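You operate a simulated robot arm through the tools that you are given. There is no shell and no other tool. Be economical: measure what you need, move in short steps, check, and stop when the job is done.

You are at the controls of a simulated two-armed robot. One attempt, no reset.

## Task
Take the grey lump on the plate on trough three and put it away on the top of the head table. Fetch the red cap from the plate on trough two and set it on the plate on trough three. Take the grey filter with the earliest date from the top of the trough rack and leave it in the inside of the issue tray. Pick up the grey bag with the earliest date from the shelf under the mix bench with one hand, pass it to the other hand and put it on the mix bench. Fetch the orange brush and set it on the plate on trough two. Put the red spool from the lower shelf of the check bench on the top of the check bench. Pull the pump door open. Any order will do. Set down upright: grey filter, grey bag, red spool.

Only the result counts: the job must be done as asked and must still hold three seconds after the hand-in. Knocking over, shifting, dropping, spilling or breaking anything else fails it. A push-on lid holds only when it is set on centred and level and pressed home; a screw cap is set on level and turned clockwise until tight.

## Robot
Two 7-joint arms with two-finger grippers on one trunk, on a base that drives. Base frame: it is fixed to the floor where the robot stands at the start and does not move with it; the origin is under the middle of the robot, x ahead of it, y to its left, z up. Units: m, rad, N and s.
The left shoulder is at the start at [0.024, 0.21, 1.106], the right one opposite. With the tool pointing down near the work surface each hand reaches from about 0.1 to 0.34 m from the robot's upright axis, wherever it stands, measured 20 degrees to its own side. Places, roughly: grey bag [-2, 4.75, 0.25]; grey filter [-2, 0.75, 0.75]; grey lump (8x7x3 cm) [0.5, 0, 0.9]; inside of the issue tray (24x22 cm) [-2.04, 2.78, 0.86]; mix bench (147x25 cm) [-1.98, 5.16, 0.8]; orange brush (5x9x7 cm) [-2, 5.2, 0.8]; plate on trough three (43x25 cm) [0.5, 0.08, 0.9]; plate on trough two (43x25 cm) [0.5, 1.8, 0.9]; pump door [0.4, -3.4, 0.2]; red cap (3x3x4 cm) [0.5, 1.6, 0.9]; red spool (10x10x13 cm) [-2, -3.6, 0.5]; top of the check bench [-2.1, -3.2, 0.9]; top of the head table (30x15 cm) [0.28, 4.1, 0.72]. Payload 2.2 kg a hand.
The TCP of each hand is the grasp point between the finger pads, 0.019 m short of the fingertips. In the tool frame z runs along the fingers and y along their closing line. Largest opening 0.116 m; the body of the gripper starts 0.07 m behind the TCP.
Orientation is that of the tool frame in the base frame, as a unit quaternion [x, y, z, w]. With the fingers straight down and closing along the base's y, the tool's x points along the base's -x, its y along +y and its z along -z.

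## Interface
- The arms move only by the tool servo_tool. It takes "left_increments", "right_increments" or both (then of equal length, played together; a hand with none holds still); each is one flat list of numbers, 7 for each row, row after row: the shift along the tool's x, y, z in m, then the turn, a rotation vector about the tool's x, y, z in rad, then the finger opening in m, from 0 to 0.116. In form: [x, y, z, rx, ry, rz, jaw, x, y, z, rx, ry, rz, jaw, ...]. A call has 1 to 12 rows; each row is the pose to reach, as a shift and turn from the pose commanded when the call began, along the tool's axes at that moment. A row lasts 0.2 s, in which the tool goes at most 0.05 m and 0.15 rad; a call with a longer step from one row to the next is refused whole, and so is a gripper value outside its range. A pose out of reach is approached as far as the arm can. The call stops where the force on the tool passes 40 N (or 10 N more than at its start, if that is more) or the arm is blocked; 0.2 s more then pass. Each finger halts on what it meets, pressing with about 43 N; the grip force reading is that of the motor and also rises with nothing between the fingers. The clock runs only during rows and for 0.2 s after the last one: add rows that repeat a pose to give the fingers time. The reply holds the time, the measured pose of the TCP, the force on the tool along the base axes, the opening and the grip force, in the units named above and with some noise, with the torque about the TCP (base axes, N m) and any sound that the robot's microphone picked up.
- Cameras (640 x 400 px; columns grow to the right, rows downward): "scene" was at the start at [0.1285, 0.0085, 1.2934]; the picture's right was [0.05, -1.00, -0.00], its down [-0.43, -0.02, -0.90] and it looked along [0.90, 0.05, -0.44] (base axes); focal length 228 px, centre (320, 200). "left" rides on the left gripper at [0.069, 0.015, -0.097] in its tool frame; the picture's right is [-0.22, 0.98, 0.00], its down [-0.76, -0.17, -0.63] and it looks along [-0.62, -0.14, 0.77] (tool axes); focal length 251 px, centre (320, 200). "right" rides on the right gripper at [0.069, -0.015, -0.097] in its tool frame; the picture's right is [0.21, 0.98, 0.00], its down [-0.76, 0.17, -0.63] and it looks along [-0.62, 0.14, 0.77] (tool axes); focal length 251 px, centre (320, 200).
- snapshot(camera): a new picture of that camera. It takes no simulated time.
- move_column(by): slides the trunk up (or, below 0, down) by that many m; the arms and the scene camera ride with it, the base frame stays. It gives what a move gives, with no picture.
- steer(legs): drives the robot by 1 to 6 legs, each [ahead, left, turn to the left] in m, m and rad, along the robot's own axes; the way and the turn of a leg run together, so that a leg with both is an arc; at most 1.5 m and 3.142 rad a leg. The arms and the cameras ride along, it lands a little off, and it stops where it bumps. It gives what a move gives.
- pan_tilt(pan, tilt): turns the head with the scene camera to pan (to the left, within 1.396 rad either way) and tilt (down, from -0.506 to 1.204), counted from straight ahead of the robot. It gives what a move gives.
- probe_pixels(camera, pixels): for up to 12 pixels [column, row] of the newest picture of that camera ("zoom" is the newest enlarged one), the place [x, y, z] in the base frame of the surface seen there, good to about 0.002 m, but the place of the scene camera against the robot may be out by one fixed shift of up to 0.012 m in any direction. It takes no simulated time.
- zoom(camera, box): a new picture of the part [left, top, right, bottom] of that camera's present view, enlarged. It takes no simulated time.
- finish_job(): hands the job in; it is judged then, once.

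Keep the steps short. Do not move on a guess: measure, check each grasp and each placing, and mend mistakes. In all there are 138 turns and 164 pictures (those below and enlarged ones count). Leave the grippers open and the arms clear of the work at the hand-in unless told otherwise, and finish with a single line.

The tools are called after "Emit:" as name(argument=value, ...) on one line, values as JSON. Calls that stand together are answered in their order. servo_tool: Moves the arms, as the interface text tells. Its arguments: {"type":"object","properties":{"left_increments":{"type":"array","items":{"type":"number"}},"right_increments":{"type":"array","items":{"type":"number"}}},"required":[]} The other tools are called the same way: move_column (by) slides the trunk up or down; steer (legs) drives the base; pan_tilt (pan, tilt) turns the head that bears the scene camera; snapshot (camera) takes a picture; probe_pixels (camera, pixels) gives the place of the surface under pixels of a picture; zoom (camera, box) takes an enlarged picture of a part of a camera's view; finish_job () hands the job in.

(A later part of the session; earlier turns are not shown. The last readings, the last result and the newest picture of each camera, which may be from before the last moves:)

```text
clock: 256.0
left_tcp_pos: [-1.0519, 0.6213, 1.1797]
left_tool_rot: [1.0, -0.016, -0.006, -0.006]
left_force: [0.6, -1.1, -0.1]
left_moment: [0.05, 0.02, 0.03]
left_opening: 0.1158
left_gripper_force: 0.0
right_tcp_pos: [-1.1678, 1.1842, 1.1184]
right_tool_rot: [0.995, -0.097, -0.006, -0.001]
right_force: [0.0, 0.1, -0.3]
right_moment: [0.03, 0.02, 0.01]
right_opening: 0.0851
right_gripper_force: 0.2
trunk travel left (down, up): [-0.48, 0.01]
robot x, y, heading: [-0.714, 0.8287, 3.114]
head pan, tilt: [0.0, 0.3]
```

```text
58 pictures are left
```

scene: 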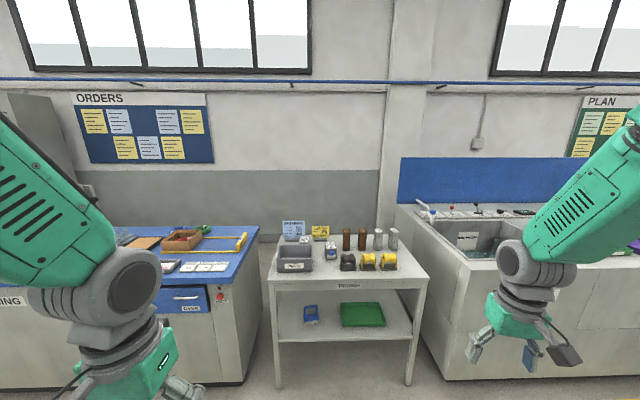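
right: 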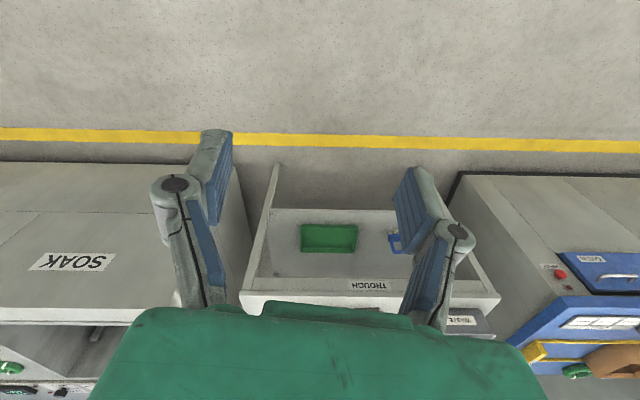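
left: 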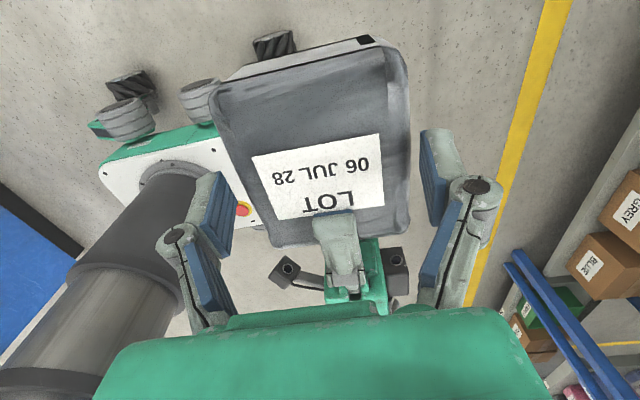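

The trough rack is ahead. Zooming on its top to find the filters and dates.

Emit:
zoom(camera="scene", box=[260, 205, 440, 300])

Emit:
zoom(camera="scene", box=[330, 215, 410, 260])

```text
3.56 times, centred on (350, 252) of scene
```

zoom: 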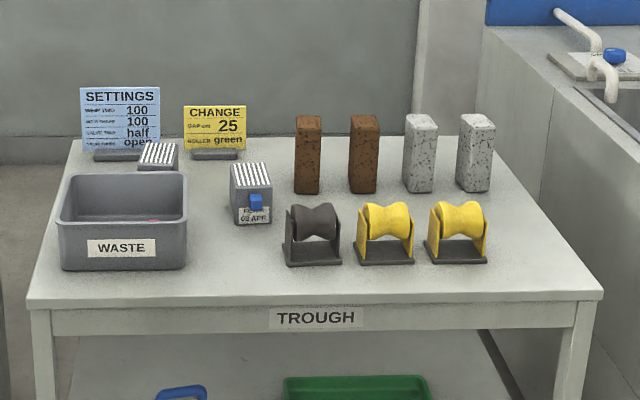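

```text
8.00 times, centred on (370, 238) of scene
```

zoom: 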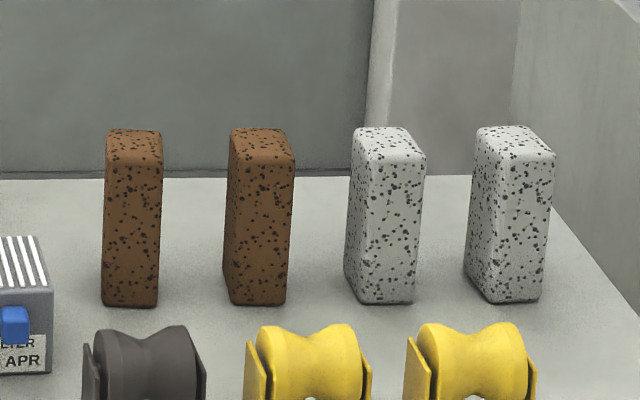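

Two filters: one at zoom (250,190) reading "02 APR", another half hidden behind the WASTE bin at (158,155). Measuring and then moving closer for its label.

Emit:
zoom(camera="scene", box=[290, 235, 350, 275])

Emit:
probe_pixels(camera="scene", pixels=[[330, 262], [331, 252], [304, 247], [295, 265], [350, 291], [275, 280], [420, 280], [350, 263], [347, 238]])

```text
10.00 times, centred on (320, 255) of scene
```

zoom: 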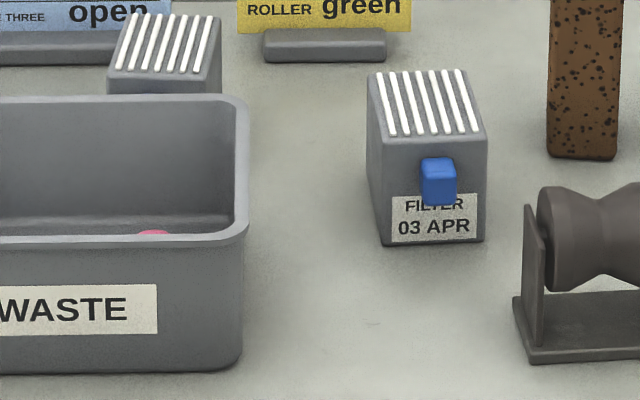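

```text
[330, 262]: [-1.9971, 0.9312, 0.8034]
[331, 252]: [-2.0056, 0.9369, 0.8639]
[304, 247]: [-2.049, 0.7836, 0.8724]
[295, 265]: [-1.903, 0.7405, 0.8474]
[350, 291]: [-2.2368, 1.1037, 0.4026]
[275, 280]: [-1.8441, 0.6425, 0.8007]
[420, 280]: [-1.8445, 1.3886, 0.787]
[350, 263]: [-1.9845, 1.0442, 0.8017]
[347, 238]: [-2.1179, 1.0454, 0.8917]
```

Filter one reads 03 APR at (-2.0, 0.935). The other is at (-2.05, 0.78) behind the bin; driving nearer to look down on its label.

Emit:
steer(legs=[[0, 0, 0.027], [0.7, 0, 0]])

Emit:
pan_tilt(pan=0.0, tilt=0.8)

Emit:
snapshot(camera="scene")

```text
clock: 260.2
left_tcp_pos: [-1.7492, 0.6132, 1.181]
left_tool_rot: [1.0, 0.002, -0.007, -0.003]
left_force: [0.0, -0.7, 0.5]
left_moment: [-0.02, 0.01, 0.0]
left_opening: 0.1161
left_gripper_force: 0.0
right_tcp_pos: [-1.8838, 1.1714, 1.1171]
right_tool_rot: [0.997, -0.078, -0.005, 0.003]
right_force: [0.1, -0.1, 0.2]
right_moment: [0.0, 0.02, 0.0]
right_opening: 0.0851
right_gripper_force: 0.1
trunk travel left (down, up): [-0.48, 0.01]
robot x, y, heading: [-1.4185, 0.8256, -3.133]
head pan, tilt: [0.0, 0.3]
```

```text
clock: 261.2
left_tcp_pos: [-1.7468, 0.6123, 1.1816]
left_tool_rot: [1.0, 0.003, -0.008, -0.004]
left_force: [0.4, 0.5, 0.5]
left_moment: [0.02, -0.01, -0.04]
left_opening: 0.116
left_gripper_force: 0.1
right_tcp_pos: [-1.8839, 1.1718, 1.118]
right_tool_rot: [0.997, -0.078, -0.007, 0.002]
right_force: [0.8, -0.5, -0.1]
right_moment: [0.03, -0.02, 0.01]
right_opening: 0.0851
right_gripper_force: 0.0
trunk travel left (down, up): [-0.48, 0.01]
robot x, y, heading: [-1.4204, 0.8261, -3.131]
head pan, tilt: [0.0, 0.799]
```

```text
54 pictures are left
```

scene: 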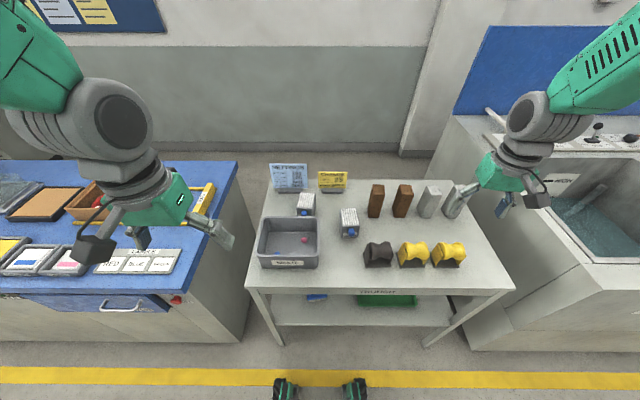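

Emit:
zoom(camera="scene", box=[285, 185, 375, 245])

Emit:
probe_pixels(camera="scene", pixels=[[305, 198], [305, 215], [349, 216], [349, 234], [341, 214], [358, 214], [318, 225], [376, 247]])

```text
6.67 times, centred on (330, 215) of scene
```

zoom: 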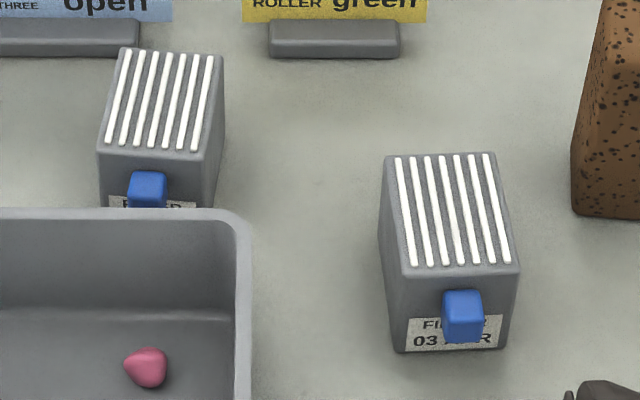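

```text
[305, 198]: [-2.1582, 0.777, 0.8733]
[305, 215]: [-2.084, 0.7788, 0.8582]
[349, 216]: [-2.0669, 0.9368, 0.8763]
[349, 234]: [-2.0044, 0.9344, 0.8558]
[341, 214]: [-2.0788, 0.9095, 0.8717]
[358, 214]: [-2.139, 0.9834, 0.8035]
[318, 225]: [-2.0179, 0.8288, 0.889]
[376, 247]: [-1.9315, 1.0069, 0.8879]
```

The bin still hides the date. I'll carry the left hand over the bin so its camera looks steeply down at that label.

Emit:
servo_tool(left_increments=[-0.034, -0.0204, 0.0, 0, 0, 0, 0.116, -0.068, -0.041, 0.0, 0, 0, 0, 0.116, -0.102, -0.061, 0.02, 0, 0, 0, 0.116, -0.136, -0.0815, 0.04, 0, 0, 0, 0.116, -0.17, -0.102, 0.07, 0, 0, 0, 0.116, -0.205, -0.122, 0.1, 0, 0, 0, 0.116, -0.24, -0.143, 0.13, 0, 0, 0, 0.116, -0.273, -0.163, 0.16, 0, 0, 0, 0.116, -0.273, -0.163, 0.16, 0, 0, 0, 0.116])

Emit:
snapshot(camera="left")

```text
refused: row 6 steps farther than a row can; nothing moved
```

```text
52 pictures are left
```

left: 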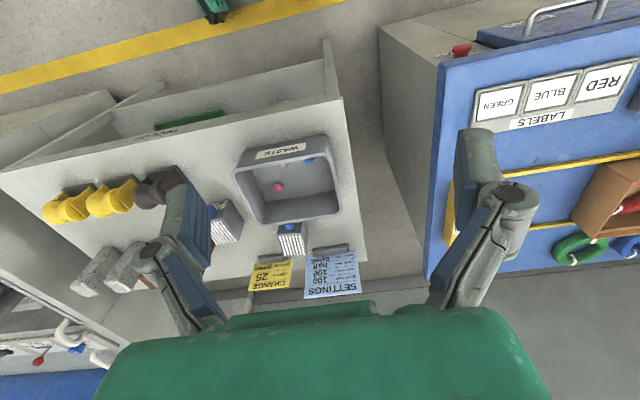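

Too long a step; same move in 10 rows.

Emit:
servo_tool(left_increments=[-0.03, -0.018, 0.01, 0, 0, 0, 0.116, -0.06, -0.036, 0.02, 0, 0, 0, 0.116, -0.09, -0.054, 0.03, 0, 0, 0, 0.116, -0.12, -0.072, 0.04, 0, 0, 0, 0.116, -0.15, -0.09, 0.055, 0, 0, 0, 0.116, -0.18, -0.108, 0.075, 0, 0, 0, 0.116, -0.21, -0.126, 0.095, 0, 0, 0, 0.116, -0.235, -0.141, 0.115, 0, 0, 0, 0.116, -0.258, -0.154, 0.14, 0, 0, 0, 0.116, -0.273, -0.163, 0.16, 0, 0, 0, 0.116, -0.273, -0.163, 0.16, 0, 0, 0, 0.116])

Emit:
snapshot(camera="left")

```text
clock: 263.6
left_tcp_pos: [-2.0224, 0.7761, 1.0282]
left_tool_rot: [1.0, 0.002, -0.008, -0.004]
left_force: [0.8, 0.1, -0.6]
left_moment: [0.01, 0.03, 0.0]
left_opening: 0.1162
left_gripper_force: 0.1
right_tcp_pos: [-1.883, 1.17, 1.1189]
right_tool_rot: [0.997, -0.078, -0.007, 0.002]
right_force: [0.9, 0.3, -0.1]
right_moment: [0.0, 0.0, 0.0]
right_opening: 0.0848
right_gripper_force: 0.1
trunk travel left (down, up): [-0.48, 0.01]
robot x, y, heading: [-1.4203, 0.829, -3.133]
head pan, tilt: [0.0, 0.799]
```

```text
51 pictures are left
```

left: 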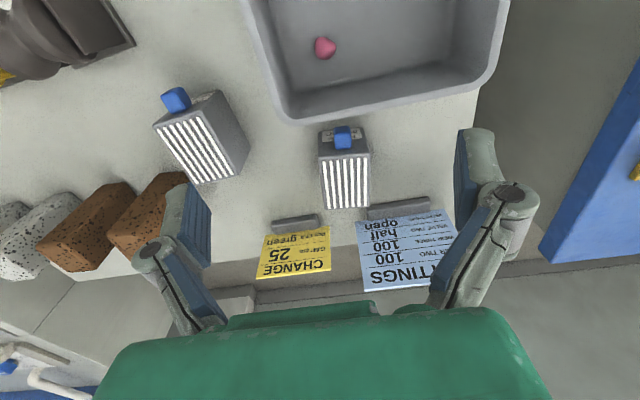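

Emit:
zoom(camera="left", box=[310, 110, 380, 160])

Emit:
probe_pixels(camera="left", pixels=[[322, 160], [370, 157], [327, 207], [367, 207], [340, 140], [158, 125], [207, 110], [195, 180], [240, 165], [172, 100], [333, 132], [345, 122]])

```text
8.00 times, centred on (345, 135) of left
```

zoom: 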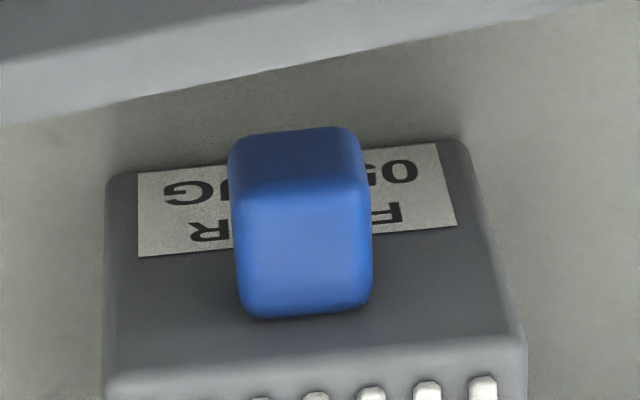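

```text
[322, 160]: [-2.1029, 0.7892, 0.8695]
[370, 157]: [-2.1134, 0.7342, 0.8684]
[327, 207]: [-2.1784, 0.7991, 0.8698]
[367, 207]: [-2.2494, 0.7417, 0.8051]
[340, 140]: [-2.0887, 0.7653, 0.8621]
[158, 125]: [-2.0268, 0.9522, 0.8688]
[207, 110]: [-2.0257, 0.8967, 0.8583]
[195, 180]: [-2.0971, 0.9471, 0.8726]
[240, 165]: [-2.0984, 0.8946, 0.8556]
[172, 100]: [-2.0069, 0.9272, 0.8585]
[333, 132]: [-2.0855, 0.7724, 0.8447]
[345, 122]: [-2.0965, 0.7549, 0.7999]
```

The hidden one reads 05 (A)UG, so the 03 APR filter is the earliest: centre (-2.062, 0.922), 5 cm wide, top 0.87. Withdraw the left hand, drive 0.1 closer and bring the right hand over it.

Emit:
servo_tool(left_increments=[0.03, 0.015, -0.02, 0, 0, 0, 0.116, 0.06, 0.03, -0.04, 0, 0, 0, 0.116, 0.095, 0.05, -0.06, 0, 0, 0, 0.116, 0.13, 0.07, -0.08, 0, 0, 0, 0.116, 0.165, 0.09, -0.1, 0, 0, 0, 0.116, 0.2, 0.11, -0.12, 0, 0, 0, 0.116, 0.235, 0.13, -0.13, 0, 0, 0, 0.116, 0.27, 0.15, -0.14, 0, 0, 0, 0.116])

Emit:
steer(legs=[[0.1, 0, 0]])

Emit:
servo_tool(right_increments=[-0.005, 0.04, 0.0, 0, 0, -0.04, 0.085, -0.011, 0.08, 0.0, 0, 0, -0.08, 0.085, -0.017, 0.12, 0.01, 0, 0, -0.12, 0.085, -0.024, 0.16, 0.02, 0, 0, -0.16, 0.085, -0.032, 0.2, 0.04, 0, 0, -0.205, 0.085, -0.0395, 0.235, 0.07, 0, 0, -0.205, 0.085, -0.0395, 0.257, 0.1, 0, 0, -0.205, 0.085, -0.0395, 0.257, 0.13, 0, 0, -0.205, 0.085, -0.0395, 0.257, 0.13, 0, 0, -0.205, 0.085])

Emit:
snapshot(camera="right")

```text
clock: 265.4
left_tcp_pos: [-1.7511, 0.6233, 1.1609]
left_tool_rot: [1.0, 0.002, -0.009, -0.003]
left_force: [0.7, -0.1, -0.1]
left_moment: [-0.02, 0.03, 0.02]
left_opening: 0.1163
left_gripper_force: 0.1
right_tcp_pos: [-1.8812, 1.1687, 1.1197]
right_tool_rot: [0.997, -0.078, -0.008, 0.001]
right_force: [-0.1, -0.4, -0.6]
right_moment: [0.0, 0.01, 0.04]
right_opening: 0.0849
right_gripper_force: 0.0
trunk travel left (down, up): [-0.48, 0.01]
robot x, y, heading: [-1.4173, 0.8285, -3.133]
head pan, tilt: [0.0, 0.799]
```

```text
clock: 266.5
left_tcp_pos: [-1.8499, 0.6228, 1.1598]
left_tool_rot: [1.0, 0.003, -0.008, -0.004]
left_force: [0.1, -0.3, -0.2]
left_moment: [-0.05, -0.02, -0.02]
left_opening: 0.1161
left_gripper_force: 0.0
right_tcp_pos: [-1.9807, 1.1679, 1.12]
right_tool_rot: [0.997, -0.077, -0.008, 0.001]
right_force: [0.1, 0.3, -0.1]
right_moment: [-0.02, 0.03, -0.02]
right_opening: 0.0852
right_gripper_force: 0.0
trunk travel left (down, up): [-0.48, 0.01]
robot x, y, heading: [-1.5174, 0.827, -3.126]
head pan, tilt: [0.0, 0.799]
```

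```text
clock: 268.5
left_tcp_pos: [-1.8508, 0.6229, 1.1599]
left_tool_rot: [1.0, 0.002, -0.009, -0.004]
left_force: [0.4, 0.8, -0.8]
left_moment: [0.03, 0.0, 0.01]
left_opening: 0.1161
left_gripper_force: 0.1
right_tcp_pos: [-2.0647, 0.9215, 0.9916]
right_tool_rot: [1.0, 0.026, -0.007, 0.0]
right_force: [-0.7, 0.9, 0.5]
right_moment: [-0.02, -0.03, -0.02]
right_opening: 0.085
right_gripper_force: 0.1
trunk travel left (down, up): [-0.48, 0.01]
robot x, y, heading: [-1.5191, 0.8284, -3.128]
head pan, tilt: [0.0, 0.799]
```

```text
49 pictures are left
```

right: 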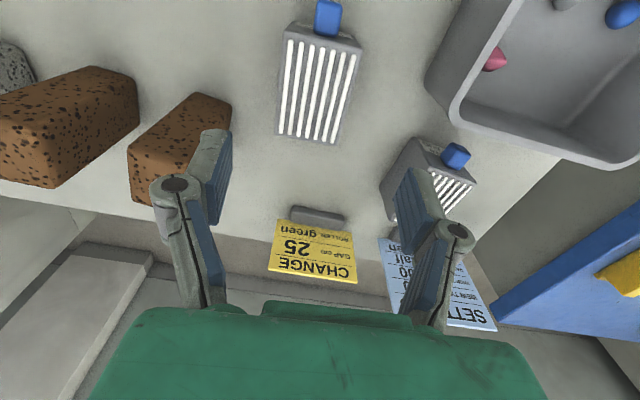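

Emit:
probe_pixels(camera="right", pixels=[[288, 38], [358, 52], [279, 128], [334, 138], [318, 85], [180, 105], [320, 225], [440, 190]])

```text
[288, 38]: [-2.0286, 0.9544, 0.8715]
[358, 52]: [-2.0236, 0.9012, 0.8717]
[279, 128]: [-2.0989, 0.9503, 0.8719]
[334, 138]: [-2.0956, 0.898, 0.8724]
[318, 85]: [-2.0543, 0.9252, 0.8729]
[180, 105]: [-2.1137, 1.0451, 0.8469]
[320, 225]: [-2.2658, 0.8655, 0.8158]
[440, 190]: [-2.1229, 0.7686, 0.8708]
```

Centre (-2.062, 0.926). Small correction, go down to z 0.84 and close, then lift.

Emit:
servo_tool(right_increments=[0.003, -0.0045, 0.04, 0, 0, -0.042, 0.085, 0.003, -0.0045, 0.085, 0, 0, -0.042, 0.085, 0.003, -0.0045, 0.125, 0, 0, -0.042, 0.085, 0.003, -0.0045, 0.151, 0, 0, -0.042, 0.085, 0.003, -0.0045, 0.151, 0, 0, -0.042, 0.065, 0.003, -0.0045, 0.151, 0, 0, -0.042, 0.045, 0.003, -0.0045, 0.151, 0, 0, -0.042, 0.035, 0.003, -0.0045, 0.151, 0, 0, -0.042, 0.035, 0.003, -0.0045, 0.13, 0, 0, -0.042, 0.035, 0.003, -0.0045, 0.09, 0, 0, -0.042, 0.035, 0.003, -0.0045, 0.045, 0, 0, -0.042, 0.035, 0.003, -0.0045, 0.0, 0, 0, -0.042, 0.035])

Emit:
snapshot(camera="right")

```text
clock: 271.1
left_tcp_pos: [-1.8499, 0.6213, 1.1608]
left_tool_rot: [1.0, 0.003, -0.009, -0.004]
left_force: [0.0, 0.0, 0.6]
left_moment: [0.02, 0.02, -0.04]
left_opening: 0.1161
left_gripper_force: 0.1
right_tcp_pos: [-2.058, 0.9228, 0.9929]
right_tool_rot: [0.999, 0.047, -0.008, 0.0]
right_force: [0.3, 0.9, -2.0]
right_moment: [0.02, 0.01, 0.0]
right_opening: 0.0607
right_gripper_force: 42.6
trunk travel left (down, up): [-0.48, 0.01]
robot x, y, heading: [-1.5158, 0.8263, -3.132]
head pan, tilt: [0.0, 0.799]
```

```text
48 pictures are left
```

right: 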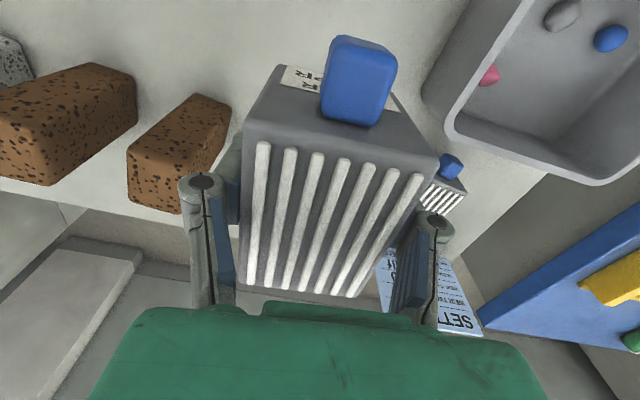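

Filter held. Back off and drive right to the issue tray, then look.

Emit:
steer(legs=[[-0.5, 0, 0], [0, -1.5, 0], [0, -0.25, 0]])

Emit:
pan_tilt(pan=-0.15, tilt=0.5)

Emit:
snapshot(camera="scene")

```text
clock: 282.5
left_tcp_pos: [-1.3646, 2.3923, 1.161]
left_tool_rot: [1.0, 0.0, -0.008, -0.002]
left_force: [0.5, 0.9, 0.0]
left_moment: [-0.01, -0.01, 0.01]
left_opening: 0.116
left_gripper_force: 0.1
right_tcp_pos: [-1.5722, 2.6951, 0.9901]
right_tool_rot: [0.999, 0.045, -0.008, 0.001]
right_force: [-0.1, 0.2, -1.5]
right_moment: [-0.02, 0.01, 0.02]
right_opening: 0.0607
right_gripper_force: 42.8
trunk travel left (down, up): [-0.48, 0.01]
robot x, y, heading: [-1.0324, 2.5932, -3.133]
head pan, tilt: [0.0, 0.799]
```

```text
clock: 283.3
left_tcp_pos: [-1.3607, 2.3949, 1.1624]
left_tool_rot: [1.0, -0.001, -0.009, -0.003]
left_force: [0.1, 1.2, -0.1]
left_moment: [-0.04, 0.01, 0.01]
left_opening: 0.116
left_gripper_force: 0.0
right_tcp_pos: [-1.5683, 2.6971, 0.9927]
right_tool_rot: [0.999, 0.044, -0.01, 0.001]
right_force: [-0.8, 0.4, -2.8]
right_moment: [0.0, 0.02, 0.0]
right_opening: 0.0604
right_gripper_force: 43.4
trunk travel left (down, up): [-0.48, 0.01]
robot x, y, heading: [-1.031, 2.5972, -3.133]
head pan, tilt: [-0.15, 0.499]
```

```text
47 pictures are left
```

scene: 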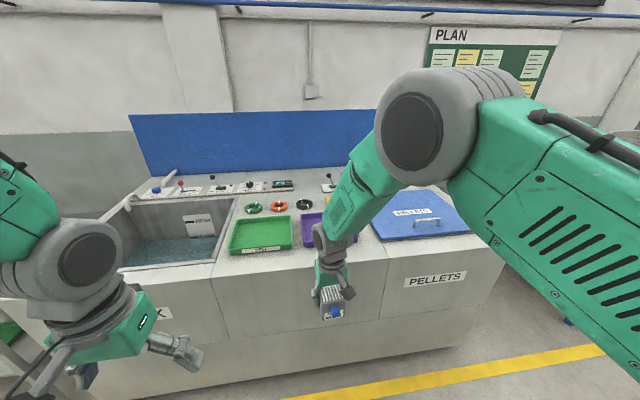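

A green tray at (262,235) and a purple one at (315,230). Zooming for labels.

Emit:
zoom(camera="scene", box=[220, 180, 380, 270])

Emit:
probe_pixels(camera="scene", pixels=[[262, 235], [232, 248], [292, 245], [248, 222], [290, 218], [262, 252], [308, 235], [315, 215], [308, 255], [255, 207]])

```text
4.00 times, centred on (300, 225) of scene
```

zoom: 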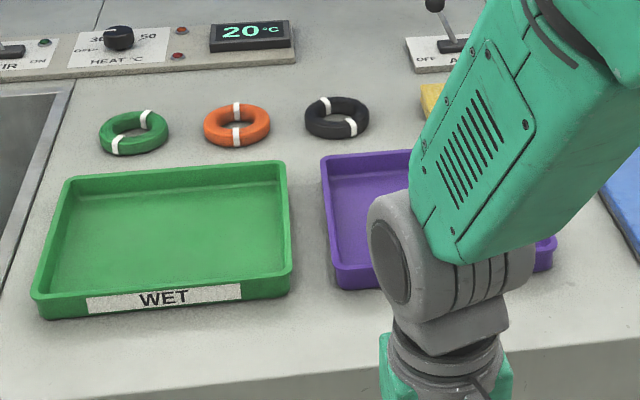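

```text
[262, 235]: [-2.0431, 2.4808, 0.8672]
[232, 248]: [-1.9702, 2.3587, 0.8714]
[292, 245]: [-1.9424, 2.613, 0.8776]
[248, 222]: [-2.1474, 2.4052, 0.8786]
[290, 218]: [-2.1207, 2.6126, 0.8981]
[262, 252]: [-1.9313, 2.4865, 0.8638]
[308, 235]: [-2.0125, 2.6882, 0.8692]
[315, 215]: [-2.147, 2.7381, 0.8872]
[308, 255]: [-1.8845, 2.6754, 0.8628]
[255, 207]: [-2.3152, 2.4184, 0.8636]
```

The green tray is WET; the purple one at y 2.78 should be ISSUE. Moving toward it: right 0.085, ahead 0.4, and checking its label with the right camera.

Emit:
probe_pixels(camera="scene", pixels=[[250, 320], [250, 370], [290, 290]])

Emit:
steer(legs=[[0, -0.085, -0.008], [0.38, 0, 0]])

Emit:
snapshot(camera="right")

Emit:
snapshot(camera="scene")

```text
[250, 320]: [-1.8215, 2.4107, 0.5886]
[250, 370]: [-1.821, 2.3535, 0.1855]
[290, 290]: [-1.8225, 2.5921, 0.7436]
```

```text
clock: 286.4
left_tcp_pos: [-1.7376, 2.4224, 1.1548]
left_tool_rot: [1.0, 0.0, -0.009, -0.024]
left_force: [1.0, -0.9, 0.6]
left_moment: [0.05, 0.06, 0.02]
left_opening: 0.116
left_gripper_force: 0.0
right_tcp_pos: [-1.9458, 2.7297, 0.9995]
right_tool_rot: [0.999, 0.045, -0.011, -0.019]
right_force: [0.1, -1.9, -2.5]
right_moment: [0.21, 0.04, 0.0]
right_opening: 0.0605
right_gripper_force: 42.8
trunk travel left (down, up): [-0.48, 0.01]
robot x, y, heading: [-1.4129, 2.6643, -3.138]
head pan, tilt: [-0.15, 0.499]
```

```text
45 pictures are left
```

right: 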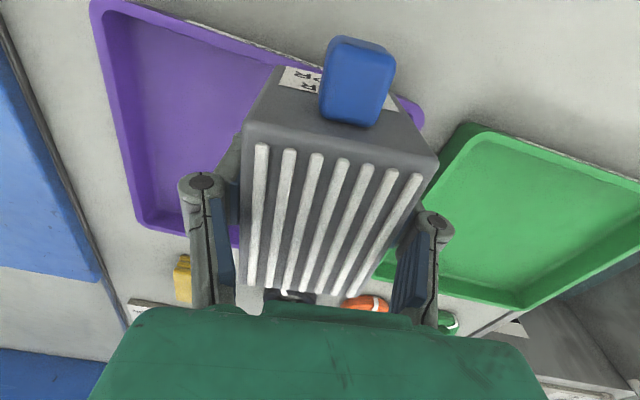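

```text
44 pictures are left
```

scene: 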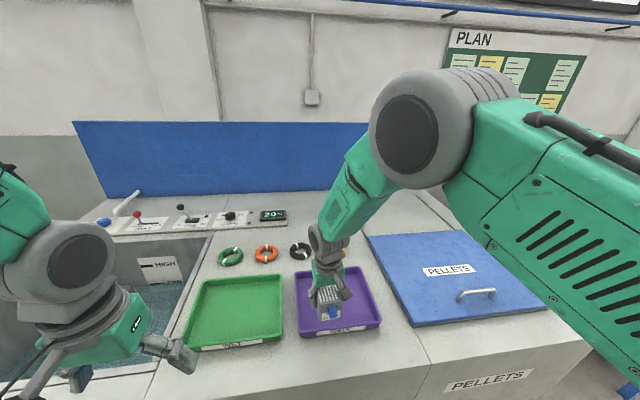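

Emit:
zoom(camera="scene", box=[285, 255, 395, 345])

Emit:
probe_pixels(camera="right", pixels=[[140, 225], [100, 15], [230, 45], [415, 115], [180, 100], [235, 240], [440, 145]])

```text
4.44 times, centred on (340, 300) of scene
```

zoom: 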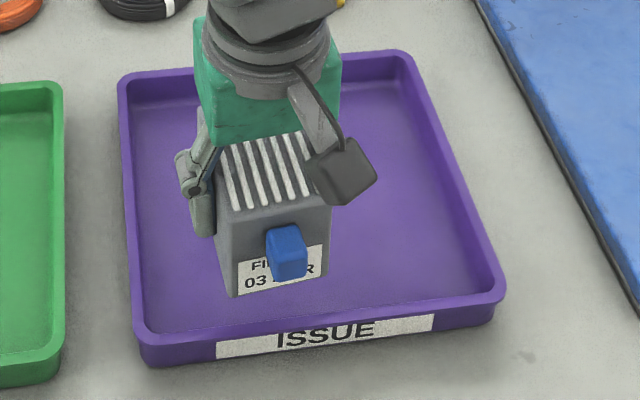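

```text
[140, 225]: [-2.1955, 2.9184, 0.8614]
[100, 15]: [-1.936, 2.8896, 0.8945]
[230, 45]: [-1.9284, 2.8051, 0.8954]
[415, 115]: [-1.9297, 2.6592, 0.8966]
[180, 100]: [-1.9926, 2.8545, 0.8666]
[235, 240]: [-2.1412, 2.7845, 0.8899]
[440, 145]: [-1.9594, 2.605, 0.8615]
```

It is ISSUE: inside x -1.94..-2.14, y 2.665..2.885, floor 0.867. Drive 0.06 on, shift, and lower slowly.

Emit:
steer(legs=[[0.06, 0, 0]])

Emit:
servo_tool(right_increments=[-0.015, -0.015, 0.02, 0, 0, 0, 0.035, -0.03, -0.03, 0.05, 0, 0, 0, 0.035, -0.03, -0.03, 0.075, 0, 0, 0, 0.035, -0.03, -0.03, 0.08, 0, 0, 0, 0.035, -0.03, -0.03, 0.083, 0, 0, 0, 0.035, -0.03, -0.03, 0.086, 0, 0, 0, 0.035, -0.03, -0.03, 0.089, 0, 0, 0, 0.035])

Emit:
snapshot(camera="right")

```text
clock: 287.4
left_tcp_pos: [-1.7895, 2.4139, 1.1587]
left_tool_rot: [1.0, 0.002, -0.014, -0.025]
left_force: [0.6, -0.4, 0.1]
left_moment: [-0.04, 0.05, 0.01]
left_opening: 0.116
left_gripper_force: 0.1
right_tcp_pos: [-1.9977, 2.7184, 1.0039]
right_tool_rot: [0.999, 0.047, -0.017, -0.02]
right_force: [0.4, -1.5, -1.2]
right_moment: [0.09, 0.05, 0.0]
right_opening: 0.0605
right_gripper_force: 43.3
trunk travel left (down, up): [-0.48, 0.01]
robot x, y, heading: [-1.4703, 2.653, -3.142]
head pan, tilt: [-0.15, 0.499]
```

```text
clock: 289.0
left_tcp_pos: [-1.797, 2.4497, 1.1622]
left_tool_rot: [1.0, 0.001, -0.009, -0.009]
left_force: [-0.1, 0.2, 0.4]
left_moment: [-0.02, 0.01, 0.0]
left_opening: 0.1161
left_gripper_force: 0.0
right_tcp_pos: [-2.0397, 2.7773, 0.909]
right_tool_rot: [0.999, 0.048, -0.012, -0.003]
right_force: [0.1, 1.2, -1.6]
right_moment: [-0.01, 0.0, -0.04]
right_opening: 0.0604
right_gripper_force: 43.1
trunk travel left (down, up): [-0.48, 0.01]
robot x, y, heading: [-1.4744, 2.6592, -3.141]
head pan, tilt: [-0.15, 0.499]
```

```text
42 pictures are left
```

right: 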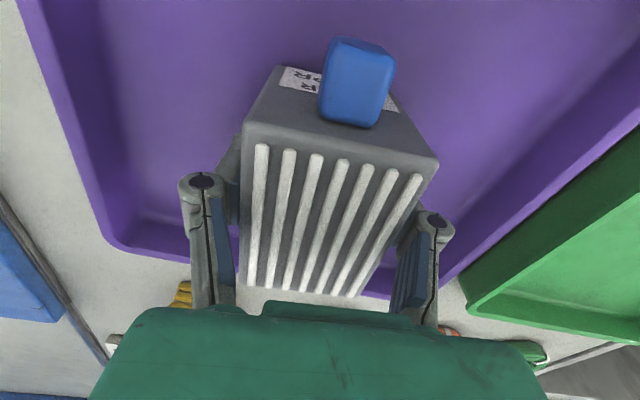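

Central in the tray at z 0.909, not touching yet. Lower in 1.5 mm steps to contact.

Emit:
servo_tool(right_increments=[0, 0, 0.002, 0, 0, 0, 0.035, 0, 0, 0.004, 0, 0, 0, 0.035, 0, 0, 0.0055, 0, 0, 0, 0.035, 0, 0, 0.007, 0, 0, 0, 0.035, 0, 0, 0.0085, 0, 0, 0, 0.035])

```text
clock: 290.4
left_tcp_pos: [-1.7936, 2.4509, 1.1647]
left_tool_rot: [1.0, 0.002, -0.011, -0.005]
left_force: [-0.2, 0.7, 0.1]
left_moment: [-0.06, 0.04, 0.03]
left_opening: 0.1163
left_gripper_force: 0.0
right_tcp_pos: [-2.0396, 2.7742, 0.9047]
right_tool_rot: [0.999, 0.049, -0.018, 0.003]
right_force: [-1.1, -4.2, 15.9]
right_moment: [0.36, -0.65, -0.2]
right_opening: 0.0607
right_gripper_force: 43.6
trunk travel left (down, up): [-0.48, 0.01]
robot x, y, heading: [-1.4712, 2.6532, -3.14]
head pan, tilt: [-0.15, 0.499]
stopped in row 5 (right hand): the arm was blocked; the commanded pose is now the measured one
```

Contact (16 N). Release, rise, check; then head for the check bench in the south.

Emit:
servo_tool(right_increments=[0, 0, -0.002, 0, 0, 0, 0.07, 0, 0, -0.002, 0, 0, 0, 0.085, 0, 0, -0.002, 0, 0, 0, 0.09, 0, 0, -0.03, 0, 0, 0, 0.09, 0, 0, -0.07, 0, 0, 0, 0.09, 0, 0, -0.115, 0, 0, 0, 0.09, 0, 0, -0.16, 0, 0, 0, 0.09, 0.03, 0, -0.19, 0, 0, 0, 0.09])

Emit:
snapshot(camera="right")

Emit:
steer(legs=[[-0.5, 0, 0], [0, 1.5, 0], [0, 1.5, 0], [0, 1.5, 0], [0, 1.4, 0]])

Emit:
pan_tilt(pan=0.0, tilt=0.4)

Emit:
snapshot(camera="scene")

```text
clock: 292.2
left_tcp_pos: [-1.7914, 2.4462, 1.1654]
left_tool_rot: [1.0, 0.002, -0.012, -0.008]
left_force: [0.3, -0.5, -0.1]
left_moment: [0.01, -0.01, -0.02]
left_opening: 0.1161
left_gripper_force: 0.1
right_tcp_pos: [-1.9997, 2.7727, 1.0947]
right_tool_rot: [0.999, 0.051, -0.017, 0.0]
right_force: [0.1, 0.3, -0.6]
right_moment: [0.03, 0.07, 0.02]
right_opening: 0.0901
right_gripper_force: 0.1
trunk travel left (down, up): [-0.48, 0.01]
robot x, y, heading: [-1.4736, 2.651, -3.137]
head pan, tilt: [-0.15, 0.499]
```

```text
41 pictures are left
```

right: 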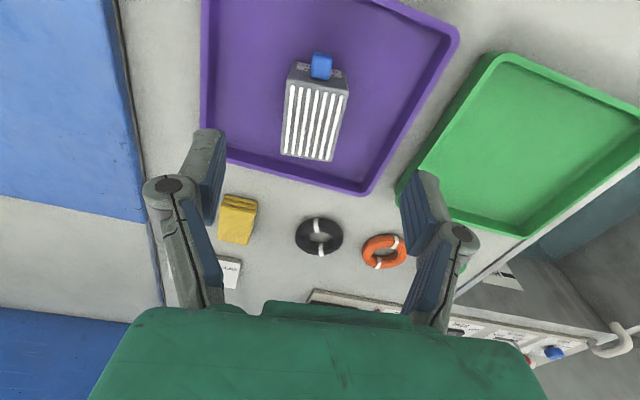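

```text
clock: 322.8
left_tcp_pos: [-1.1738, -3.4176, 1.1626]
left_tool_rot: [1.0, 0.01, -0.007, -0.003]
left_force: [-0.9, 0.4, -0.2]
left_moment: [-0.02, 0.01, -0.05]
left_opening: 0.1158
left_gripper_force: 0.1
right_tcp_pos: [-1.3897, -3.0955, 1.0882]
right_tool_rot: [0.998, 0.057, -0.014, 0.005]
right_force: [1.2, 0.0, -0.4]
right_moment: [-0.02, 0.07, -0.01]
right_opening: 0.0901
right_gripper_force: 0.0
trunk travel left (down, up): [-0.48, 0.01]
robot x, y, heading: [-0.8591, -3.2157, -3.121]
head pan, tilt: [-0.15, 0.499]
```

```text
clock: 323.4
left_tcp_pos: [-1.1688, -3.3986, 1.1683]
left_tool_rot: [1.0, 0.007, -0.013, 0.0]
left_force: [-0.6, 1.1, 0.5]
left_moment: [0.02, -0.11, -0.03]
left_opening: 0.1162
left_gripper_force: 0.1
right_tcp_pos: [-1.3836, -3.0778, 1.0936]
right_tool_rot: [0.998, 0.055, -0.018, 0.009]
right_force: [-0.4, 2.5, 0.5]
right_moment: [-0.22, -0.05, -0.03]
right_opening: 0.09
right_gripper_force: 0.0
trunk travel left (down, up): [-0.48, 0.01]
robot x, y, heading: [-0.8565, -3.2074, -3.123]
head pan, tilt: [0.0, 0.4]
```

```text
40 pictures are left
```

scene: 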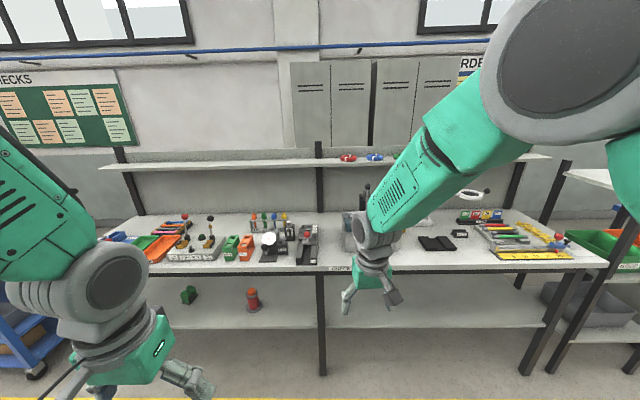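

Filter stands in the ISSUE tray. The red spool is on the lower shelf at (253,298). Measuring it and a free spot on the bench top.

Emit:
zoom(camera="scene", box=[160, 195, 400, 345])

Emit:
probe_pixels(camera="zoom", pixels=[[248, 250], [248, 275], [248, 300], [228, 275], [265, 278], [248, 315], [248, 360], [250, 192], [300, 180], [450, 172], [430, 100], [75, 262]])

```text
2.67 times, centred on (280, 270) of scene
```

zoom: 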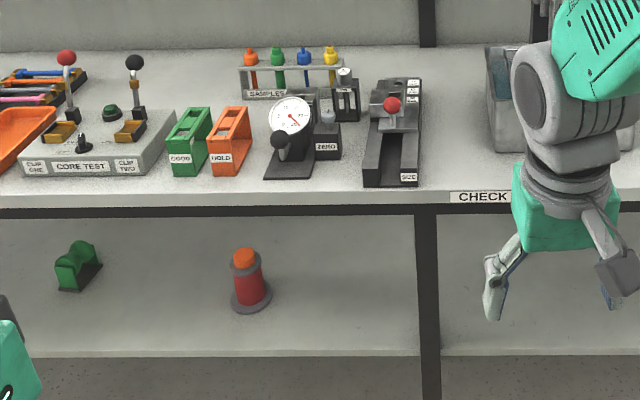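

```text
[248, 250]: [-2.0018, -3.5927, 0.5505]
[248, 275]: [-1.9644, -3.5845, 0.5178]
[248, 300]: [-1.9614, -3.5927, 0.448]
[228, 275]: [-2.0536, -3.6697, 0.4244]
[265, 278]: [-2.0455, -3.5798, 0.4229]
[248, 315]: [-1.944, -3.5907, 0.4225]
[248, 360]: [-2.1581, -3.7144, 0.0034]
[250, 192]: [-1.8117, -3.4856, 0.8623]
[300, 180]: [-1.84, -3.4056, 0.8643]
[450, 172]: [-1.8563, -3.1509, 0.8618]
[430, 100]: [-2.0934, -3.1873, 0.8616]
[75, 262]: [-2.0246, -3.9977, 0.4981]
```

Spool axis about (-2.0, -3.58), shelf 0.423, top 0.55. I'll shift left 0.17, lower the trunk, and pitch the left hand forward in free space, then view.

Emit:
steer(legs=[[0, 0.17, -0.018]])

Emit:
move_column(by=-0.4)

Emit:
move_column(by=-0.05)

Emit:
servo_tool(left_increments=[-0.032, 0, 0.024, 0, -0.117, 0, 0.11, -0.063, 0, 0.048, 0, -0.233, 0, 0.11, -0.095, 0, 0.072, 0, -0.35, 0, 0.11, -0.126, 0, 0.096, 0, -0.467, 0, 0.11, -0.158, 0, 0.12, 0, -0.583, 0, 0.11, -0.19, 0, 0.144, 0, -0.7, 0, 0.11, -0.221, 0, 0.168, 0, -0.817, 0, 0.11, -0.252, 0, 0.192, 0, -0.933, 0, 0.11, -0.284, 0, 0.216, 0, -1.05, 0, 0.11, -0.284, 0, 0.216, 0, -1.05, 0, 0.11])

Emit:
snapshot(camera="left")

Emit:
snapshot(camera="scene")

```text
clock: 324.9
left_tcp_pos: [-1.1682, -3.6296, 1.1595]
left_tool_rot: [1.0, 0.003, -0.011, -0.024]
left_force: [-1.0, -0.6, 0.0]
left_moment: [0.02, 0.06, 0.0]
left_opening: 0.1159
left_gripper_force: 0.1
right_tcp_pos: [-1.3789, -3.3023, 1.0965]
right_tool_rot: [0.999, 0.049, -0.016, -0.014]
right_force: [-0.5, 0.0, 0.7]
right_moment: [0.06, -0.02, 0.02]
right_opening: 0.0899
right_gripper_force: 0.1
trunk travel left (down, up): [-0.48, 0.01]
robot x, y, heading: [-0.8588, -3.3894, -3.135]
head pan, tilt: [0.0, 0.4]
```

```text
clock: 328.7
left_tcp_pos: [-1.1644, -3.6235, 0.7622]
left_tool_rot: [1.0, 0.001, -0.012, -0.021]
left_force: [-0.3, -0.5, -0.2]
left_moment: [-0.02, 0.03, 0.0]
left_opening: 0.1162
left_gripper_force: 0.1
right_tcp_pos: [-1.3739, -3.297, 0.697]
right_tool_rot: [0.998, 0.05, -0.019, -0.013]
right_force: [0.6, 0.4, -0.4]
right_moment: [-0.04, 0.03, -0.03]
right_opening: 0.0903
right_gripper_force: 0.1
trunk travel left (down, up): [-0.08, 0.41]
robot x, y, heading: [-0.8571, -3.392, -3.142]
head pan, tilt: [0.0, 0.4]
```

```text
clock: 329.7
left_tcp_pos: [-1.1636, -3.6235, 0.7106]
left_tool_rot: [1.0, 0.002, -0.013, -0.02]
left_force: [0.3, -0.5, -0.7]
left_moment: [0.0, 0.01, 0.01]
left_opening: 0.1161
left_gripper_force: 0.0
right_tcp_pos: [-1.3751, -3.2936, 0.6478]
right_tool_rot: [0.999, 0.047, -0.018, -0.01]
right_force: [-0.7, 0.2, 0.0]
right_moment: [-0.04, -0.01, -0.02]
right_opening: 0.09
right_gripper_force: 0.1
trunk travel left (down, up): [-0.03, 0.46]
robot x, y, heading: [-0.8532, -3.3892, -3.144]
head pan, tilt: [0.0, 0.4]
```

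```text
clock: 331.9
left_tcp_pos: [-1.4538, -3.6204, 0.503]
left_tool_rot: [0.858, 0.013, -0.512, -0.02]
left_force: [-0.7, 0.8, 0.7]
left_moment: [-0.03, 0.0, 0.02]
left_opening: 0.1101
left_gripper_force: 0.0
right_tcp_pos: [-1.3749, -3.2993, 0.649]
right_tool_rot: [0.999, 0.047, -0.018, -0.013]
right_force: [1.0, 0.1, 0.8]
right_moment: [0.02, 0.0, 0.0]
right_opening: 0.0899
right_gripper_force: 0.0
trunk travel left (down, up): [-0.03, 0.46]
robot x, y, heading: [-0.8554, -3.3892, -3.14]
head pan, tilt: [0.0, 0.4]
```

```text
38 pictures are left
```

left: 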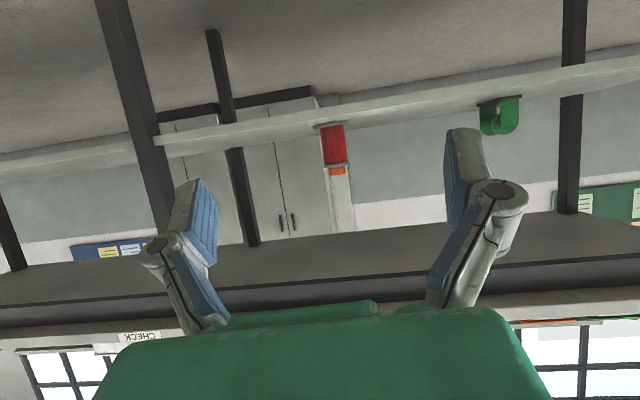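

```text
37 pictures are left
```

scene: 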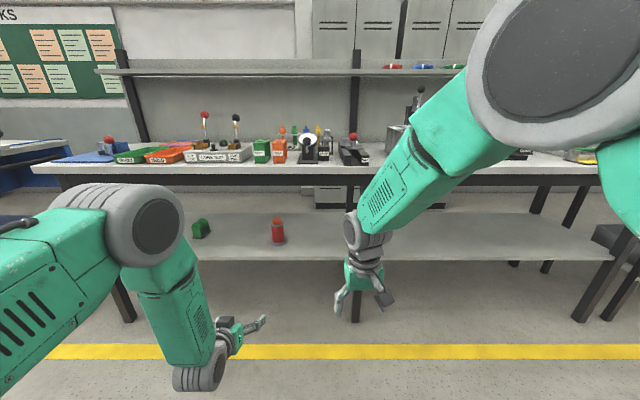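

The spool is between the fingers' line at (334,145). Measuring it, and pulling the right hand back so it clears the bench.

Emit:
probe_pixels(camera="left", pixels=[[334, 145], [323, 150], [346, 150], [335, 130], [338, 172], [332, 126]])

Emit:
servo_tool(right_increments=[0.04, 0, 0, 0, 0, 0, 0.09, 0.08, 0, 0, 0, 0, 0, 0.09, 0.12, 0, 0, 0, 0, 0, 0.09, 0.16, 0, 0, 0, 0, 0, 0.09, 0.2, 0, 0, 0, 0, 0, 0.09])

```text
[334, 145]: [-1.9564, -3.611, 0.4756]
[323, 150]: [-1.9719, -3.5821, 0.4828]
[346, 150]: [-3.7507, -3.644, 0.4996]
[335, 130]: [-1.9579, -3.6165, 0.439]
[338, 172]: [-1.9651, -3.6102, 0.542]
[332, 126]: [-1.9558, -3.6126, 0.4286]
```

```text
clock: 333.1
left_tcp_pos: [-1.4529, -3.6197, 0.5023]
left_tool_rot: [0.859, 0.014, -0.511, -0.02]
left_force: [-0.7, -0.2, 0.4]
left_moment: [0.04, 0.0, -0.01]
left_opening: 0.1102
left_gripper_force: 0.3
right_tcp_pos: [-1.1765, -3.2819, 0.6438]
right_tool_rot: [0.999, 0.042, -0.02, -0.006]
right_force: [0.5, -0.6, -0.8]
right_moment: [-0.03, -0.02, -0.04]
right_opening: 0.0897
right_gripper_force: 0.0
trunk travel left (down, up): [-0.03, 0.46]
robot x, y, heading: [-0.8562, -3.3952, -3.14]
head pan, tilt: [0.0, 0.4]
```

Core axis about (-1.987, -3.612), radius 3 cm. Extend the left hand 0.1 forward, then drive in 0.43.

Emit:
servo_tool(left_increments=[-0.016, -0.003, 0.029, 0, 0, 0, 0.11, -0.032, -0.006, 0.058, 0, 0, 0, 0.11, -0.048, -0.008, 0.088, 0, 0, 0, 0.11, -0.048, -0.008, 0.088, 0, 0, 0, 0.11])

Emit:
steer(legs=[[0.43, 0, 0]])

Emit:
snapshot(camera="left")

Emit:
probe_pixels(camera="left", pixels=[[320, 120], [290, 120], [350, 120], [320, 60], [330, 200]])

```text
clock: 334.1
left_tcp_pos: [-1.5536, -3.6124, 0.5012]
left_tool_rot: [0.859, 0.014, -0.511, -0.019]
left_force: [-0.5, 0.1, 0.5]
left_moment: [0.0, 0.01, -0.01]
left_opening: 0.1096
left_gripper_force: 0.1
right_tcp_pos: [-1.1769, -3.2828, 0.6439]
right_tool_rot: [0.999, 0.045, -0.019, -0.005]
right_force: [0.3, 0.6, 0.4]
right_moment: [0.02, -0.02, 0.0]
right_opening: 0.0899
right_gripper_force: 0.0
trunk travel left (down, up): [-0.03, 0.46]
robot x, y, heading: [-0.8553, -3.3922, -3.14]
head pan, tilt: [0.0, 0.4]
```

```text
clock: 336.7
left_tcp_pos: [-1.9839, -3.6135, 0.5017]
left_tool_rot: [0.859, 0.013, -0.512, -0.02]
left_force: [-0.2, 0.0, -1.2]
left_moment: [0.01, 0.02, -0.01]
left_opening: 0.1098
left_gripper_force: 0.1
right_tcp_pos: [-1.6063, -3.2819, 0.6448]
right_tool_rot: [0.999, 0.044, -0.019, -0.005]
right_force: [0.2, -0.5, -0.7]
right_moment: [0.0, -0.01, 0.02]
right_opening: 0.0899
right_gripper_force: 0.1
trunk travel left (down, up): [-0.03, 0.46]
robot x, y, heading: [-1.2869, -3.3907, -3.14]
head pan, tilt: [0.0, 0.4]
```

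```text
36 pictures are left
```

left: 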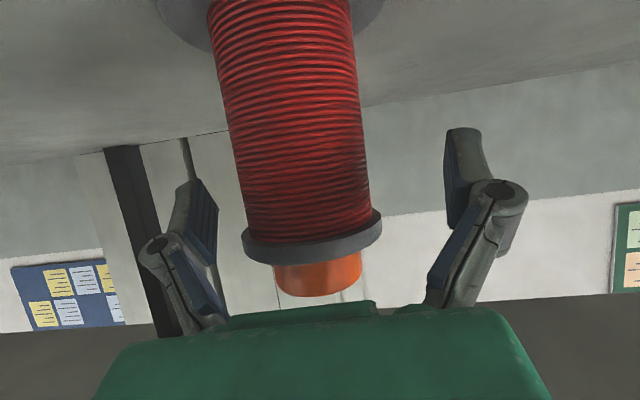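

```text
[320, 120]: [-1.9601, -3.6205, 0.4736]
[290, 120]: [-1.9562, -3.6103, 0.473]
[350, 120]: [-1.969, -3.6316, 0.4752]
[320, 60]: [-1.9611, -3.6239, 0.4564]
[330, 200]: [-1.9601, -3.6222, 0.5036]
```

The core is between the fingers. Lower 15 mm so the fingers sit under the top flange, close, then lift 0.04 with the trunk.

Emit:
servo_tool(left_increments=[0.007, 0, 0.004, 0, 0, 0, 0.11, 0.013, 0, 0.007, 0, 0, 0, 0.11, 0.013, 0, 0.007, 0, 0, 0, 0.09, 0.013, 0, 0.007, 0, 0, 0, 0.07, 0.013, 0, 0.007, 0, 0, 0, 0.05, 0.013, 0, 0.007, 0, 0, 0, 0.035, 0.013, 0, 0.007, 0, 0, 0, 0.035])

Emit:
move_column(by=0.04)

Emit:
snapshot(camera="left")

```text
clock: 338.3
left_tcp_pos: [-1.9828, -3.612, 0.4898]
left_tool_rot: [0.858, 0.013, -0.513, -0.019]
left_force: [-0.2, -0.5, 1.9]
left_moment: [-0.32, -0.01, -0.04]
left_opening: 0.0587
left_gripper_force: 43.5
right_tcp_pos: [-1.6036, -3.2836, 0.647]
right_tool_rot: [0.999, 0.043, -0.021, -0.004]
right_force: [-0.2, -1.7, 0.3]
right_moment: [0.03, 0.02, -0.01]
right_opening: 0.09
right_gripper_force: 0.2
trunk travel left (down, up): [-0.03, 0.46]
robot x, y, heading: [-1.2829, -3.3918, -3.136]
head pan, tilt: [0.0, 0.4]
```

```text
clock: 339.1
left_tcp_pos: [-1.9825, -3.6126, 0.5281]
left_tool_rot: [0.858, 0.013, -0.513, -0.02]
left_force: [-0.7, -0.1, -4.8]
left_moment: [0.02, 0.01, 0.02]
left_opening: 0.0576
left_gripper_force: 43.2
right_tcp_pos: [-1.6038, -3.2825, 0.6851]
right_tool_rot: [0.999, 0.044, -0.021, -0.004]
right_force: [0.6, 0.1, 0.2]
right_moment: [-0.02, 0.03, -0.02]
right_opening: 0.0901
right_gripper_force: 0.0
trunk travel left (down, up): [-0.07, 0.42]
robot x, y, heading: [-1.2866, -3.3928, -3.14]
head pan, tilt: [0.0, 0.4]
```

```text
35 pictures are left
```

left: 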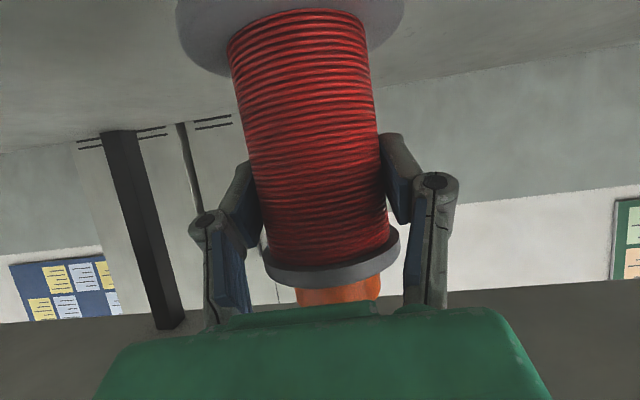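

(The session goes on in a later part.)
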